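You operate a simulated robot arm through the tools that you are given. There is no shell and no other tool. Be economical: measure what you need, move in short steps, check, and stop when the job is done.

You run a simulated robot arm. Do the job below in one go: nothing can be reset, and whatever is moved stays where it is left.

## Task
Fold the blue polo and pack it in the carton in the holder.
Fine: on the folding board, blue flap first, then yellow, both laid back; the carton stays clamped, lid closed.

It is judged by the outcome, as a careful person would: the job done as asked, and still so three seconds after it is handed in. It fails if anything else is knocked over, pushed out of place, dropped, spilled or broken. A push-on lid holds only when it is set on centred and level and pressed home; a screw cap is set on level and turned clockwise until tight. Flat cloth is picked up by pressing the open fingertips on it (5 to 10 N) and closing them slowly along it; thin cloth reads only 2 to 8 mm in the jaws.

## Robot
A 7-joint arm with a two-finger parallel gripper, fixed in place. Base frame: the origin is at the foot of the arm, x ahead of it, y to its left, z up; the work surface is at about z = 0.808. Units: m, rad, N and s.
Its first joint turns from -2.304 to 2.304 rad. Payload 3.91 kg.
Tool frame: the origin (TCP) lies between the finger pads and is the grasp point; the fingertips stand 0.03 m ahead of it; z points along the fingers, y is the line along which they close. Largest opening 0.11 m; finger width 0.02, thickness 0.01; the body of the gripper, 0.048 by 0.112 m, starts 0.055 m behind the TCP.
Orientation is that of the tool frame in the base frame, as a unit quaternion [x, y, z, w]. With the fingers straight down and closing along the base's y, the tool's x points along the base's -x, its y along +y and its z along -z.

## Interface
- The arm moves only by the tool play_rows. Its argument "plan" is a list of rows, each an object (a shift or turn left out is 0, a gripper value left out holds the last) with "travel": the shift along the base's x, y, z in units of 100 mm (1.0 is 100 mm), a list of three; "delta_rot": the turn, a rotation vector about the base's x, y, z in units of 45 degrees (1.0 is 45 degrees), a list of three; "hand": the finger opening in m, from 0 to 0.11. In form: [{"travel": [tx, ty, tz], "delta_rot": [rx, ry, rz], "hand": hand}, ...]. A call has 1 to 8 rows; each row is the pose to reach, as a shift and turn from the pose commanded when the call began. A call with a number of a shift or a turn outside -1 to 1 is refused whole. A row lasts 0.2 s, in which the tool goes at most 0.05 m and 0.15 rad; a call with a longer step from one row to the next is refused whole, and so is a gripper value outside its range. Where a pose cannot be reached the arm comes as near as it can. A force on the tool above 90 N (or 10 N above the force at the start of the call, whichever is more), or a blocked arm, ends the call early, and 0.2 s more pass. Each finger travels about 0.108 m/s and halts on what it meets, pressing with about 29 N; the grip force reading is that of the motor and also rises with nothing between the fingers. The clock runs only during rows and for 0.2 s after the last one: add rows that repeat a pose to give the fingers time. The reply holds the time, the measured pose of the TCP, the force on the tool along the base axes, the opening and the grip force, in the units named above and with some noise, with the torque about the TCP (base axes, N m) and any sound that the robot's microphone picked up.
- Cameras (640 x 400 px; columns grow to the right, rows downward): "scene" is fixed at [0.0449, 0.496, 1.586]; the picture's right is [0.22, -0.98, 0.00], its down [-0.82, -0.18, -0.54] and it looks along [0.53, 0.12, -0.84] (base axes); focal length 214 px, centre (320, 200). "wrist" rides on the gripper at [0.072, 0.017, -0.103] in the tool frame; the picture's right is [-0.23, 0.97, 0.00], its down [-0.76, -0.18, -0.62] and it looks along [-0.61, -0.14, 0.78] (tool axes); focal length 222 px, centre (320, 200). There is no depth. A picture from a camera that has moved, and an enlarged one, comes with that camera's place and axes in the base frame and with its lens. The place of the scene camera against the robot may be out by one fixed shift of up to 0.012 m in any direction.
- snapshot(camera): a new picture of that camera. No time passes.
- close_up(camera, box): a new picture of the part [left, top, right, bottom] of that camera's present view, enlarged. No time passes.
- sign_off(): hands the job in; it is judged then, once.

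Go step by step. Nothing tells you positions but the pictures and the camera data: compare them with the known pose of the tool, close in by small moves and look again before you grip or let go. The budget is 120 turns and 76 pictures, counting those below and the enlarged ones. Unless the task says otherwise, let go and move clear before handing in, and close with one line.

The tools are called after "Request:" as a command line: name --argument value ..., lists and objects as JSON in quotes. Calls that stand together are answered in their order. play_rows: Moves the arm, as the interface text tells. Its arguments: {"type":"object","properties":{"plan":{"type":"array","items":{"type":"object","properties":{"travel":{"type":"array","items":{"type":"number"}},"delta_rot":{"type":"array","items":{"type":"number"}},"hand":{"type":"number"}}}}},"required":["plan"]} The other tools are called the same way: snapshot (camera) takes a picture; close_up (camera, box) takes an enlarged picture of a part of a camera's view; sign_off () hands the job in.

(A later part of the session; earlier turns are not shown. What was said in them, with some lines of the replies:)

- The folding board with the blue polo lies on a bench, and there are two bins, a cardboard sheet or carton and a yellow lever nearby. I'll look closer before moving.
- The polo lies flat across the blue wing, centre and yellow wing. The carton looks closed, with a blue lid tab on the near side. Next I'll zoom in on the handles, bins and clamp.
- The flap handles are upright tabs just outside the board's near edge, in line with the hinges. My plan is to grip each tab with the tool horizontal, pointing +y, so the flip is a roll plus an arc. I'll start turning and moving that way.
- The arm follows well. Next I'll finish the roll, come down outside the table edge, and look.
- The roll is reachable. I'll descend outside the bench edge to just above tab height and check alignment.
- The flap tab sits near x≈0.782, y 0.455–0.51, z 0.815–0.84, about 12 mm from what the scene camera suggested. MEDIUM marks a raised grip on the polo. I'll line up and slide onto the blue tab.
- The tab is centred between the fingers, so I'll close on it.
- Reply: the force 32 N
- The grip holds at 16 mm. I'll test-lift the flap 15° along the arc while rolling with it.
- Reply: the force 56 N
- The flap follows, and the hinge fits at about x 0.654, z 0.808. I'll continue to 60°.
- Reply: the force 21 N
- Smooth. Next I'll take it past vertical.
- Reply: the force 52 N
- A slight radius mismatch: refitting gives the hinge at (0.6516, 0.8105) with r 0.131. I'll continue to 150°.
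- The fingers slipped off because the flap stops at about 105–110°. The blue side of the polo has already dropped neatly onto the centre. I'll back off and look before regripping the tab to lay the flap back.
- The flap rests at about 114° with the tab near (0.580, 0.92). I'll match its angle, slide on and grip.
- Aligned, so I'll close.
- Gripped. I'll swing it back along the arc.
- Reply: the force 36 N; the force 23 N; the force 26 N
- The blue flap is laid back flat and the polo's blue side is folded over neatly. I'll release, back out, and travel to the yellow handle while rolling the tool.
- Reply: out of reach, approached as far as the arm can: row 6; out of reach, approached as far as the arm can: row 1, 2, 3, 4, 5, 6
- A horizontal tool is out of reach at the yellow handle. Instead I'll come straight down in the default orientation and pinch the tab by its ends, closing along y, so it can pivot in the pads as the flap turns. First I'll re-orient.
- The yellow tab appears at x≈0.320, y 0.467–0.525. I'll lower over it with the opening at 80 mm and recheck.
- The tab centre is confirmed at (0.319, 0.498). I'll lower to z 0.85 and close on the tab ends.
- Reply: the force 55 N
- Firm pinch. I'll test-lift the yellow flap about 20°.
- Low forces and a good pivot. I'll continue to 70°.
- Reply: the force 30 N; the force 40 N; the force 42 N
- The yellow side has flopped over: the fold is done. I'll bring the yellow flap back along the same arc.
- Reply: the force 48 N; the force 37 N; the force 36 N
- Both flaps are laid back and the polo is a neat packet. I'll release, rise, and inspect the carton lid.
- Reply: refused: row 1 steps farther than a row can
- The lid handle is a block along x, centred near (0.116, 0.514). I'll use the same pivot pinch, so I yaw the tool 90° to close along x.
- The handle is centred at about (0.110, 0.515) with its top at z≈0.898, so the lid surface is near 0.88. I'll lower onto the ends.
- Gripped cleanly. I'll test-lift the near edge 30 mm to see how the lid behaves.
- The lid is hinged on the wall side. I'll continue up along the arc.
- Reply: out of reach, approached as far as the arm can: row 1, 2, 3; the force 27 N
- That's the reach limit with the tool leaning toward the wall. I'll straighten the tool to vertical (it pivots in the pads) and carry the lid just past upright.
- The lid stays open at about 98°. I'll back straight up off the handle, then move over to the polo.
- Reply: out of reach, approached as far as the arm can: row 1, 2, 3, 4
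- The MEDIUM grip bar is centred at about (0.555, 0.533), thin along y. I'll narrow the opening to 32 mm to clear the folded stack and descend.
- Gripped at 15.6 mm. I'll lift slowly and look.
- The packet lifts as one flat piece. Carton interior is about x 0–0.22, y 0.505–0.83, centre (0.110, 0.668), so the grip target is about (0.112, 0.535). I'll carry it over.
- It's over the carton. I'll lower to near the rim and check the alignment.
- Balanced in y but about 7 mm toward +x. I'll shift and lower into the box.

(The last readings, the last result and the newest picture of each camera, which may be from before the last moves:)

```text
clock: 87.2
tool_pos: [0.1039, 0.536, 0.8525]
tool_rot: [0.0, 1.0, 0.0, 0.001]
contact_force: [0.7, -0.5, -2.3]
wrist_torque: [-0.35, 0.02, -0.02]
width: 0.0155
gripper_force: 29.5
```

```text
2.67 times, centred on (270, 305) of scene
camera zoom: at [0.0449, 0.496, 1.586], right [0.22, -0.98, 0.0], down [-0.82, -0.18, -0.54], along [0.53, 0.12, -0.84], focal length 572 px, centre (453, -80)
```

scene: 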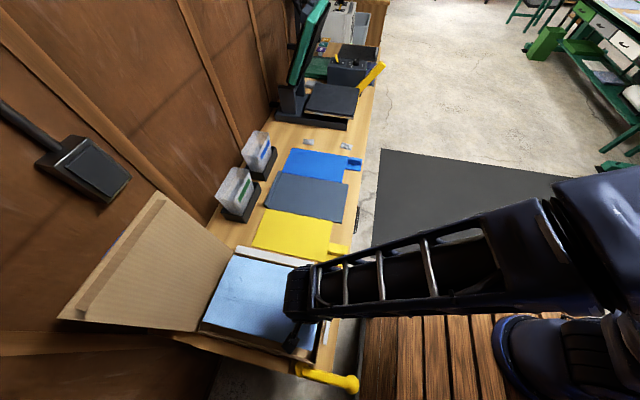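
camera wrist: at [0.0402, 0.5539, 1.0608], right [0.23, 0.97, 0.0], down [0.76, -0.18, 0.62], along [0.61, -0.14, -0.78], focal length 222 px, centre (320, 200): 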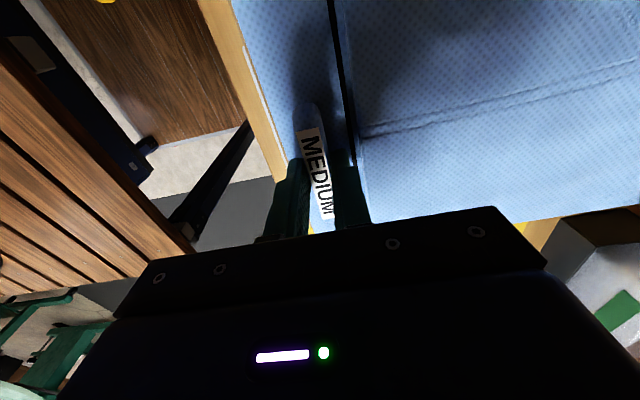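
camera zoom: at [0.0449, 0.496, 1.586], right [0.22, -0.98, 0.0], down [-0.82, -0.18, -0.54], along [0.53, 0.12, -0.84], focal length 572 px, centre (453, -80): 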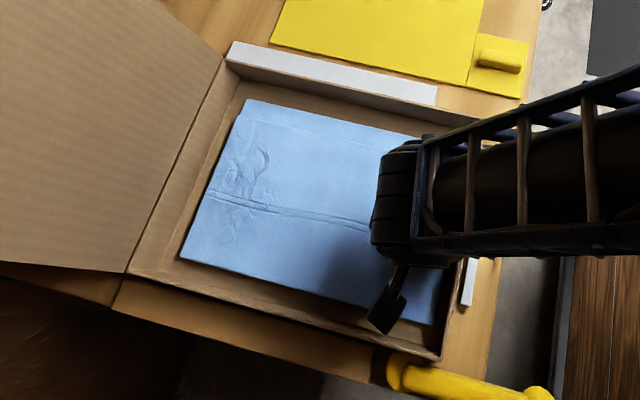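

Inside the box with clearance all round. I'll lower to the floor contact.

Request:
play_rows --plan '[{"travel": [0, 0, -0.03]}, {"travel": [0, 0, -0.06]}, {"travel": [0, 0, -0.09]}]'

```text
clock: 88.0
tool_pos: [0.1054, 0.5358, 0.8437]
tool_rot: [-0.001, 1.0, 0.0, 0.001]
contact_force: [0.2, -2.1, 4.5]
wrist_torque: [0.06, -0.04, 0.03]
width: 0.0153
gripper_force: 28.7
```

Contact with the carton floor. I'll release gently and rise.

Request:
play_rows --plan '[{"hand": 0.02}, {"hand": 0.032}, {"hand": 0.032}, {"travel": [0, 0, 0.15]}, {"travel": [0, 0, 0.4]}, {"travel": [0, 0, 0.7]}, {"travel": [0, 0, 1.0]}]'

Request:
play_rows --plan '[{"travel": [0, 0, 0.4]}, {"travel": [0, 0, 0.8]}, {"travel": [0, 0, 1.0]}]'

Request:
snapshot --camera "scene"

```text
clock: 89.6
tool_pos: [0.1051, 0.5374, 0.9434]
tool_rot: [-0.002, 1.0, 0.0, 0.001]
contact_force: [-0.4, 0.5, 0.0]
wrist_torque: [-0.04, 0.02, 0.0]
width: 0.0321
gripper_force: 0.0
```

```text
clock: 90.4
tool_pos: [0.1062, 0.536, 1.0457]
tool_rot: [-0.001, 1.0, -0.002, 0.001]
contact_force: [0.3, 0.7, 0.2]
wrist_torque: [-0.01, 0.01, 0.0]
width: 0.0321
gripper_force: 0.1
```

```text
9 pictures are left
```

scene: 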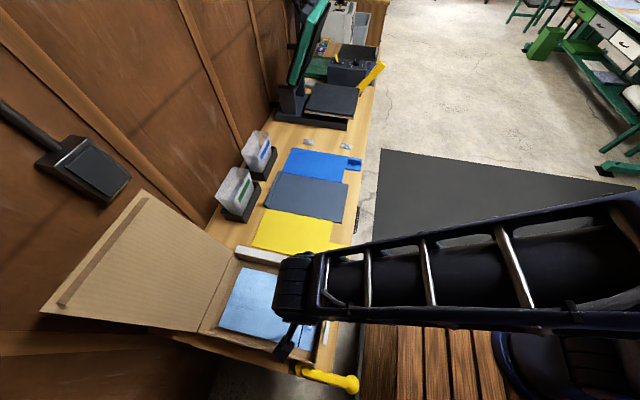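

The polo lies flat in the carton, and the lid is standing open at about 97°. To close it, I'll hook closed fingertips over the lid's top edge beside the handle and pull it back past upright. First I rise and tilt the tool.

Request:
play_rows --plan '[{"travel": [-0.2, 0.1, 0.3], "delta_rot": [0.13, 0, 0], "hand": 0.0}, {"travel": [-0.4, 0.2, 0.6], "delta_rot": [0.26, 0, 0]}, {"travel": [-0.7, 0.5, 1.0], "delta_rot": [0.39, 0, 0]}]'

Request:
play_rows --plan '[{"travel": [0, 0.3, 0.3], "delta_rot": [0.13, 0, 0]}, {"travel": [0, 0.6, 0.6], "delta_rot": [0.26, 0, 0]}, {"travel": [0, 0.8, 0.9], "delta_rot": [0.39, 0, 0]}, {"travel": [0, 1, 1], "delta_rot": [0.39, 0, 0]}]'

Request:
play_rows --plan '[{"travel": [0, 0.3, 0.3]}, {"travel": [0, 0.6, 0.6]}, {"travel": [0, 0.9, 0.8]}, {"travel": [0, 1, 0.8]}]'

Request:
snapshot --camera "wrist"

```text
refused: row 3 steps farther than a row can; nothing moved
```

```text
clock: 91.4
tool_pos: [0.1059, 0.6361, 1.1456]
tool_rot: [-0.001, 0.988, 0.154, 0.001]
contact_force: [-1.1, -0.9, 0.5]
wrist_torque: [0.01, -0.01, 0.0]
width: 0.0318
gripper_force: 0.0
```

```text
clock: 92.4
tool_pos: [0.1045, 0.7367, 1.223]
tool_rot: [-0.001, 0.988, 0.153, 0.002]
contact_force: [-0.5, -1.1, -0.3]
wrist_torque: [0.01, 0.02, -0.01]
width: 0.0318
gripper_force: 0.0
```

```text
8 pictures are left
camera wrist: at [0.0326, 0.7218, 1.3274], right [0.22, 0.93, 0.29], down [0.76, -0.36, 0.54], along [0.61, 0.1, -0.79], focal length 222 px, centre (320, 200)
```

wrist: 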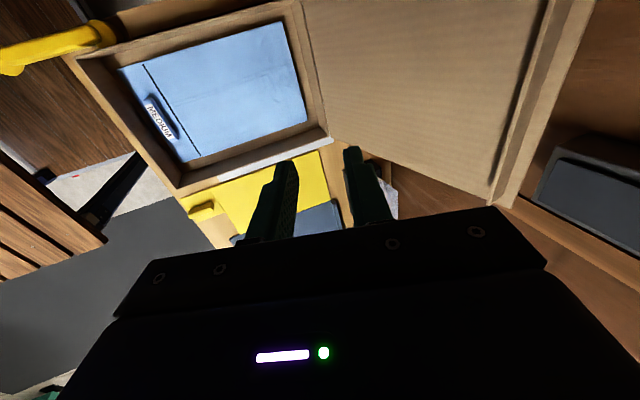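

The polo sits well inside. The lid edge is around y≈0.92, z≈1.20. I'll rise, tilt more, and reach over it beside the handle.

Request:
play_rows --plan '[{"travel": [-0.2, 0.1, 0.3], "delta_rot": [0.13, 0, 0], "hand": 0.0}, {"travel": [-0.4, 0.3, 0.6], "delta_rot": [0.26, 0, 0]}, {"travel": [-0.6, 0.6, 0.8], "delta_rot": [0.39, 0, 0]}, {"travel": [-0.7, 0.9, 0.85], "delta_rot": [0.39, 0, 0]}]'

Request:
play_rows --plan '[{"travel": [0, 0.3, 0]}, {"travel": [0, 0.6, 0]}, {"travel": [0, 0.9, 0]}, {"travel": [0, 1, 0]}]'

Request:
snapshot --camera "scene"

```text
clock: 93.4
tool_pos: [0.0338, 0.8266, 1.309]
tool_rot: [-0.001, 0.953, 0.302, 0.001]
contact_force: [-0.2, -0.3, 0.8]
wrist_torque: [0.0, 0.01, 0.02]
width: 0.0001
gripper_force: 28.8
```

```text
clock: 94.4
tool_pos: [0.0349, 0.926, 1.3095]
tool_rot: [0.0, 0.954, 0.301, 0.002]
contact_force: [-0.8, -0.4, 0.4]
wrist_torque: [-0.01, -0.03, 0.03]
width: 0.0
gripper_force: 28.8
```

```text
7 pictures are left
```

scene: 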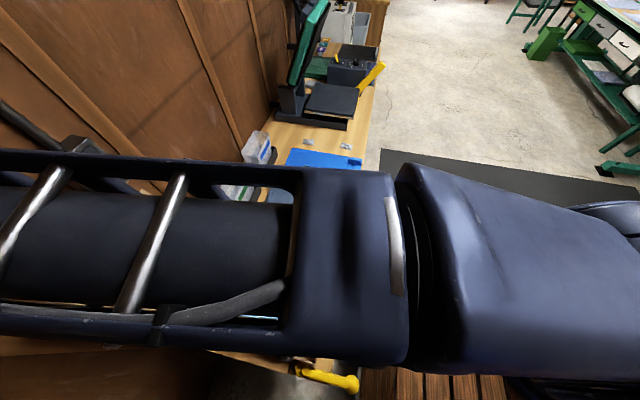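

Request:
play_rows --plan '[{"travel": [0, 0.25, 0]}, {"travel": [0, 0.25, -0.25]}, {"travel": [0, 0.25, -0.5]}, {"travel": [0, 0.25, -0.75]}, {"travel": [0, 0.25, -0.95]}]'

Request:
snapshot --camera "wrist"

```text
clock: 95.6
tool_pos: [0.0344, 0.952, 1.2143]
tool_rot: [0.0, 0.953, 0.302, 0.002]
contact_force: [0.7, -0.2, 0.2]
wrist_torque: [0.02, -0.02, -0.03]
width: 0.0
gripper_force: 29.1
```

```text
6 pictures are left
camera wrist: at [-0.0369, 0.9068, 1.3087], right [0.23, 0.8, 0.56], down [0.76, -0.5, 0.41], along [0.61, 0.33, -0.72], focal length 222 px, centre (320, 200)
```

wrist: 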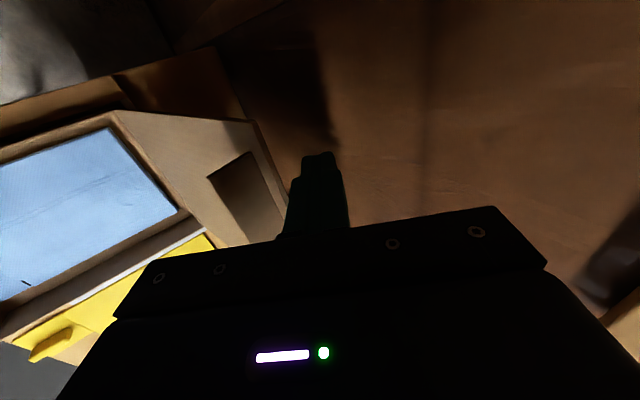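

The fingertip is behind the lid edge. I'll pull toward −y.

Request:
play_rows --plan '[{"travel": [0, -0.2, 0]}, {"travel": [0, -0.4, 0]}, {"travel": [0, -0.6, 0]}, {"travel": [0, -0.8, 0]}, {"travel": [0, -1.0, 0]}]'

Request:
play_rows --plan '[{"travel": [0, -0.15, 0]}, {"travel": [0, -0.3, 0]}, {"travel": [0, -0.45, 0]}, {"travel": [0, -0.45, 0]}]'

Request:
snapshot --camera "wrist"

```text
clock: 96.8
tool_pos: [0.0352, 0.8498, 1.2143]
tool_rot: [0.0, 0.954, 0.3, 0.001]
contact_force: [-0.3, -0.6, 0.5]
wrist_torque: [0.01, 0.02, 0.0]
width: 0.0004
gripper_force: 29.2
```

```text
clock: 97.8
tool_pos: [0.0345, 0.8057, 1.2144]
tool_rot: [0.0, 0.954, 0.301, 0.002]
contact_force: [0.5, -0.4, 0.9]
wrist_torque: [-0.01, -0.02, 0.04]
width: 0.0
gripper_force: 28.7
```

```text
5 pictures are left
camera wrist: at [-0.0372, 0.7609, 1.3083], right [0.23, 0.8, 0.56], down [0.76, -0.5, 0.41], along [0.61, 0.33, -0.72], focal length 222 px, centre (320, 200)
```

wrist: 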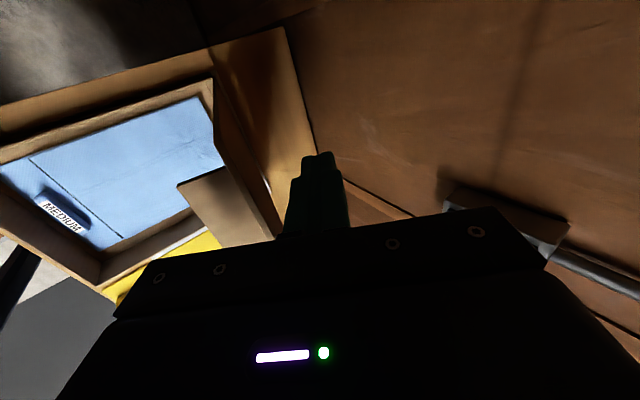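

The lid stays where pushed, at about 84° by hinge friction. I'll keep pushing it down along its arc from the outside.

Request:
play_rows --plan '[{"travel": [0.05, -0.18, 0.01], "delta_rot": [-0.055, 0, 0]}, {"travel": [0.1, -0.36, -0.005], "delta_rot": [-0.11, 0, 0]}, {"travel": [0.15, -0.54, -0.04], "delta_rot": [-0.166, 0, 0]}, {"travel": [0.2, -0.704, -0.082], "delta_rot": [-0.222, 0, 0]}]'

Request:
play_rows --plan '[{"travel": [0, -0.18, -0.06], "delta_rot": [-0.055, 0, 0]}, {"travel": [0, -0.36, -0.14], "delta_rot": [-0.11, 0, 0]}, {"travel": [0, -0.54, -0.235], "delta_rot": [-0.166, 0, 0]}, {"travel": [0, -0.704, -0.344], "delta_rot": [-0.222, 0, 0]}]'

Request:
play_rows --plan '[{"travel": [0, -0.155, -0.12], "delta_rot": [-0.055, 0, 0]}, {"travel": [0, -0.305, -0.25], "delta_rot": [-0.11, 0, 0]}, {"travel": [0, -0.45, -0.39], "delta_rot": [-0.166, 0, 0]}, {"travel": [0, -0.582, -0.535], "delta_rot": [-0.222, 0, 0]}]'

Request:
snapshot --camera "wrist"

```text
clock: 98.8
tool_pos: [0.0545, 0.7349, 1.2059]
tool_rot: [-0.002, 0.976, 0.217, 0.002]
contact_force: [-0.3, -0.4, 0.0]
wrist_torque: [0.03, -0.04, 0.04]
width: 0.0002
gripper_force: 29.3
```

```text
clock: 99.8
tool_pos: [0.0546, 0.6637, 1.1711]
tool_rot: [-0.001, 0.991, 0.132, 0.001]
contact_force: [-1.2, 0.1, -0.9]
wrist_torque: [0.03, 0.02, -0.03]
width: 0.0002
gripper_force: 29.3
```

```text
clock: 100.8
tool_pos: [0.0553, 0.6082, 1.1184]
tool_rot: [-0.001, 0.999, 0.044, 0.001]
contact_force: [0.1, 0.4, 0.9]
wrist_torque: [0.0, 0.04, -0.03]
width: 0.0
gripper_force: 29.2
```

```text
4 pictures are left
camera wrist: at [-0.0169, 0.6154, 1.2224], right [0.23, 0.97, 0.09], down [0.76, -0.23, 0.61], along [0.61, -0.07, -0.79], focal length 222 px, centre (320, 200)
```

wrist: 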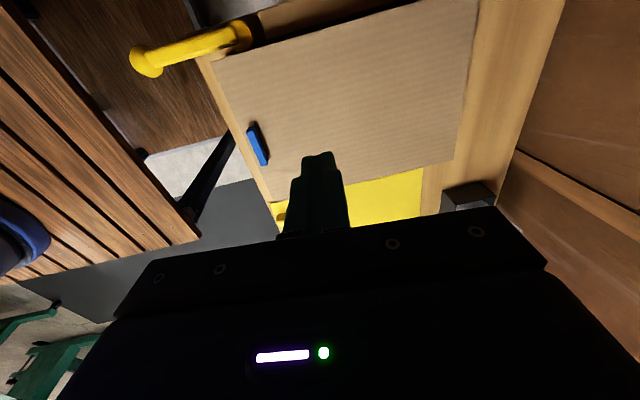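

The lid swung closed on its own. I'll press it home behind the handle with light force.

Request:
play_rows --plan '[{"travel": [0.2, -0.2, -0.3], "delta_rot": [-0.055, 0, 0]}, {"travel": [0.4, -0.4, -0.6], "delta_rot": [-0.111, 0, 0]}, {"travel": [0.55, -0.57, -0.9], "delta_rot": [-0.111, 0, 0]}, {"travel": [0.55, -0.57, -1.0], "delta_rot": [-0.111, 0, 0]}]'

Request:
play_rows --plan '[{"travel": [0, 0, -0.3]}, {"travel": [0, 0, -0.6]}, {"travel": [0, 0, -0.8]}, {"travel": [0, 0, -0.92]}]'

Request:
close_up --camera "scene" --box '[170, 230, 380, 390]'

```text
clock: 101.8
tool_pos: [0.1099, 0.5497, 1.0186]
tool_rot: [-0.001, 1.0, 0.001, 0.0]
contact_force: [0.3, -0.4, 0.7]
wrist_torque: [-0.01, -0.03, -0.02]
width: 0.0
gripper_force: 28.9
```

```text
clock: 102.8
tool_pos: [0.11, 0.5503, 0.9256]
tool_rot: [-0.001, 1.0, 0.001, 0.0]
contact_force: [0.4, -0.1, 0.2]
wrist_torque: [0.0, 0.0, 0.0]
width: 0.0002
gripper_force: 29.3
```

```text
2.50 times, centred on (275, 310) of scene
camera zoom: at [0.0449, 0.496, 1.586], right [0.22, -0.98, 0.0], down [-0.82, -0.18, -0.54], along [0.53, 0.12, -0.84], focal length 536 px, centre (432, -75)
```

zoom: 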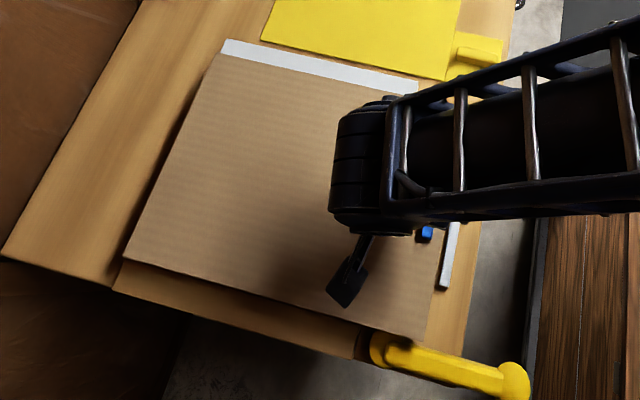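

Request:
play_rows --plan '[{"travel": [0, 0, -0.05]}, {"travel": [0, 0, -0.1]}, {"travel": [0, 0, -0.14]}, {"travel": [0, 0, -0.17]}, {"travel": [0, 0, -0.2]}, {"travel": [0, 0, -0.22]}]'

```text
clock: 104.2
tool_pos: [0.1078, 0.5496, 0.9039]
tool_rot: [-0.001, 1.0, 0.001, 0.001]
contact_force: [-1.5, -4.4, 10.0]
wrist_torque: [-0.13, 0.13, 0.03]
width: 0.0
gripper_force: 28.4
```

Request:
play_rows --plan '[{"travel": [0, 0, -0.01]}, {"travel": [0, 0, -0.015]}, {"travel": [0, 0, -0.015]}]'

Request:
play_rows --plan '[{"travel": [0, 0, 0.3]}, {"travel": [0.2, 0.0, 0.6]}, {"travel": [0.5, 0, 0.9]}, {"travel": [0.8, 0, 1.0]}, {"travel": [1.0, 0, 1.0]}]'

Request:
play_rows --plan '[{"travel": [0.2, -0.1, 0.3]}, {"travel": [0.5, -0.2, 0.6]}, {"travel": [0.8, -0.3, 0.9]}, {"travel": [1.0, -0.3, 1.0]}]'

Request:
play_rows --plan '[{"travel": [0.3, -0.3, 0.2]}, {"travel": [0.6, -0.5, 0.4]}, {"travel": [0.9, -0.7, 0.5]}, {"travel": [1.0, -0.8, 0.5]}]'

Request:
snapshot --camera "scene"

```text
clock: 105.0
tool_pos: [0.11, 0.5493, 0.9021]
tool_rot: [-0.001, 1.0, 0.002, 0.001]
contact_force: [-4.9, -4.9, 21.1]
wrist_torque: [-0.14, 0.21, 0.09]
width: 0.0
gripper_force: 28.6
```

```text
clock: 106.2
tool_pos: [0.2094, 0.5498, 1.0026]
tool_rot: [-0.002, 1.0, 0.001, 0.001]
contact_force: [-0.4, -0.8, 1.1]
wrist_torque: [0.0, -0.03, 0.0]
width: 0.0
gripper_force: 28.6
```

```text
clock: 107.2
tool_pos: [0.3099, 0.5206, 1.102]
tool_rot: [-0.001, 1.0, 0.001, 0.001]
contact_force: [-0.5, 0.4, -0.9]
wrist_torque: [0.0, -0.03, 0.02]
width: 0.0
gripper_force: 29.2
```

```text
clock: 108.2
tool_pos: [0.4105, 0.4409, 1.1537]
tool_rot: [-0.001, 1.0, 0.001, 0.0]
contact_force: [0.3, 0.1, -1.1]
wrist_torque: [0.01, 0.02, -0.02]
width: 0.0
gripper_force: 29.4
```

```text
2 pictures are left
```

scene: 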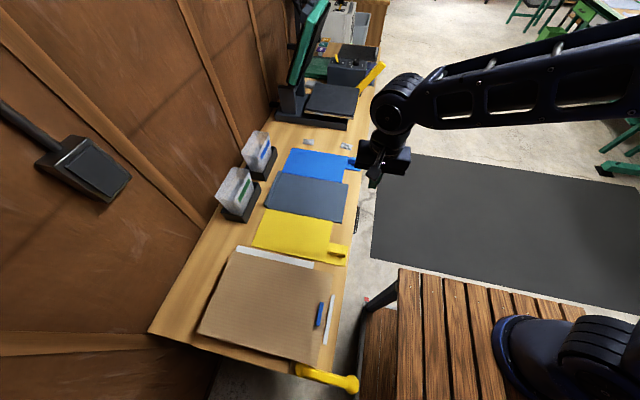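

The lid looks flat and square. I'll take one close check before handing in.

Request:
close_up --camera "scene" --box '[140, 230, 380, 400]'

```text
2.35 times, centred on (260, 315) of scene
camera zoom: at [0.0449, 0.496, 1.586], right [0.22, -0.98, 0.0], down [-0.82, -0.18, -0.54], along [0.53, 0.12, -0.84], focal length 505 px, centre (461, -71)
```

zoom: 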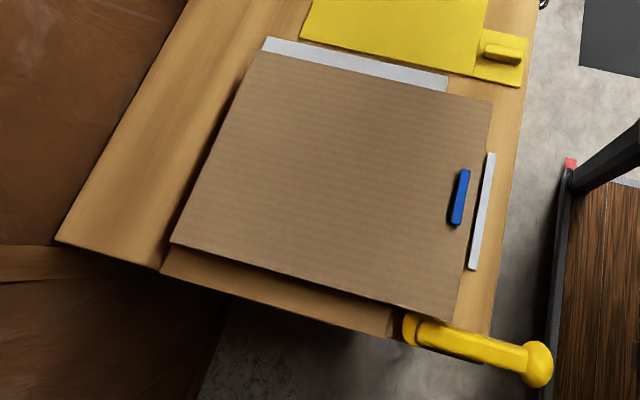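

The lid and clamp look the same as at the start, both flaps are laid back flat, and the arm is clear. I'm handing it in.

Request:
sign_off

```text
The job is handed in.
```

The blue polo is folded (blue flap first, then yellow, both laid back) and packed flat in the carton, which stayed in its holder with the clamp untouched and the lid closed and pressed down.
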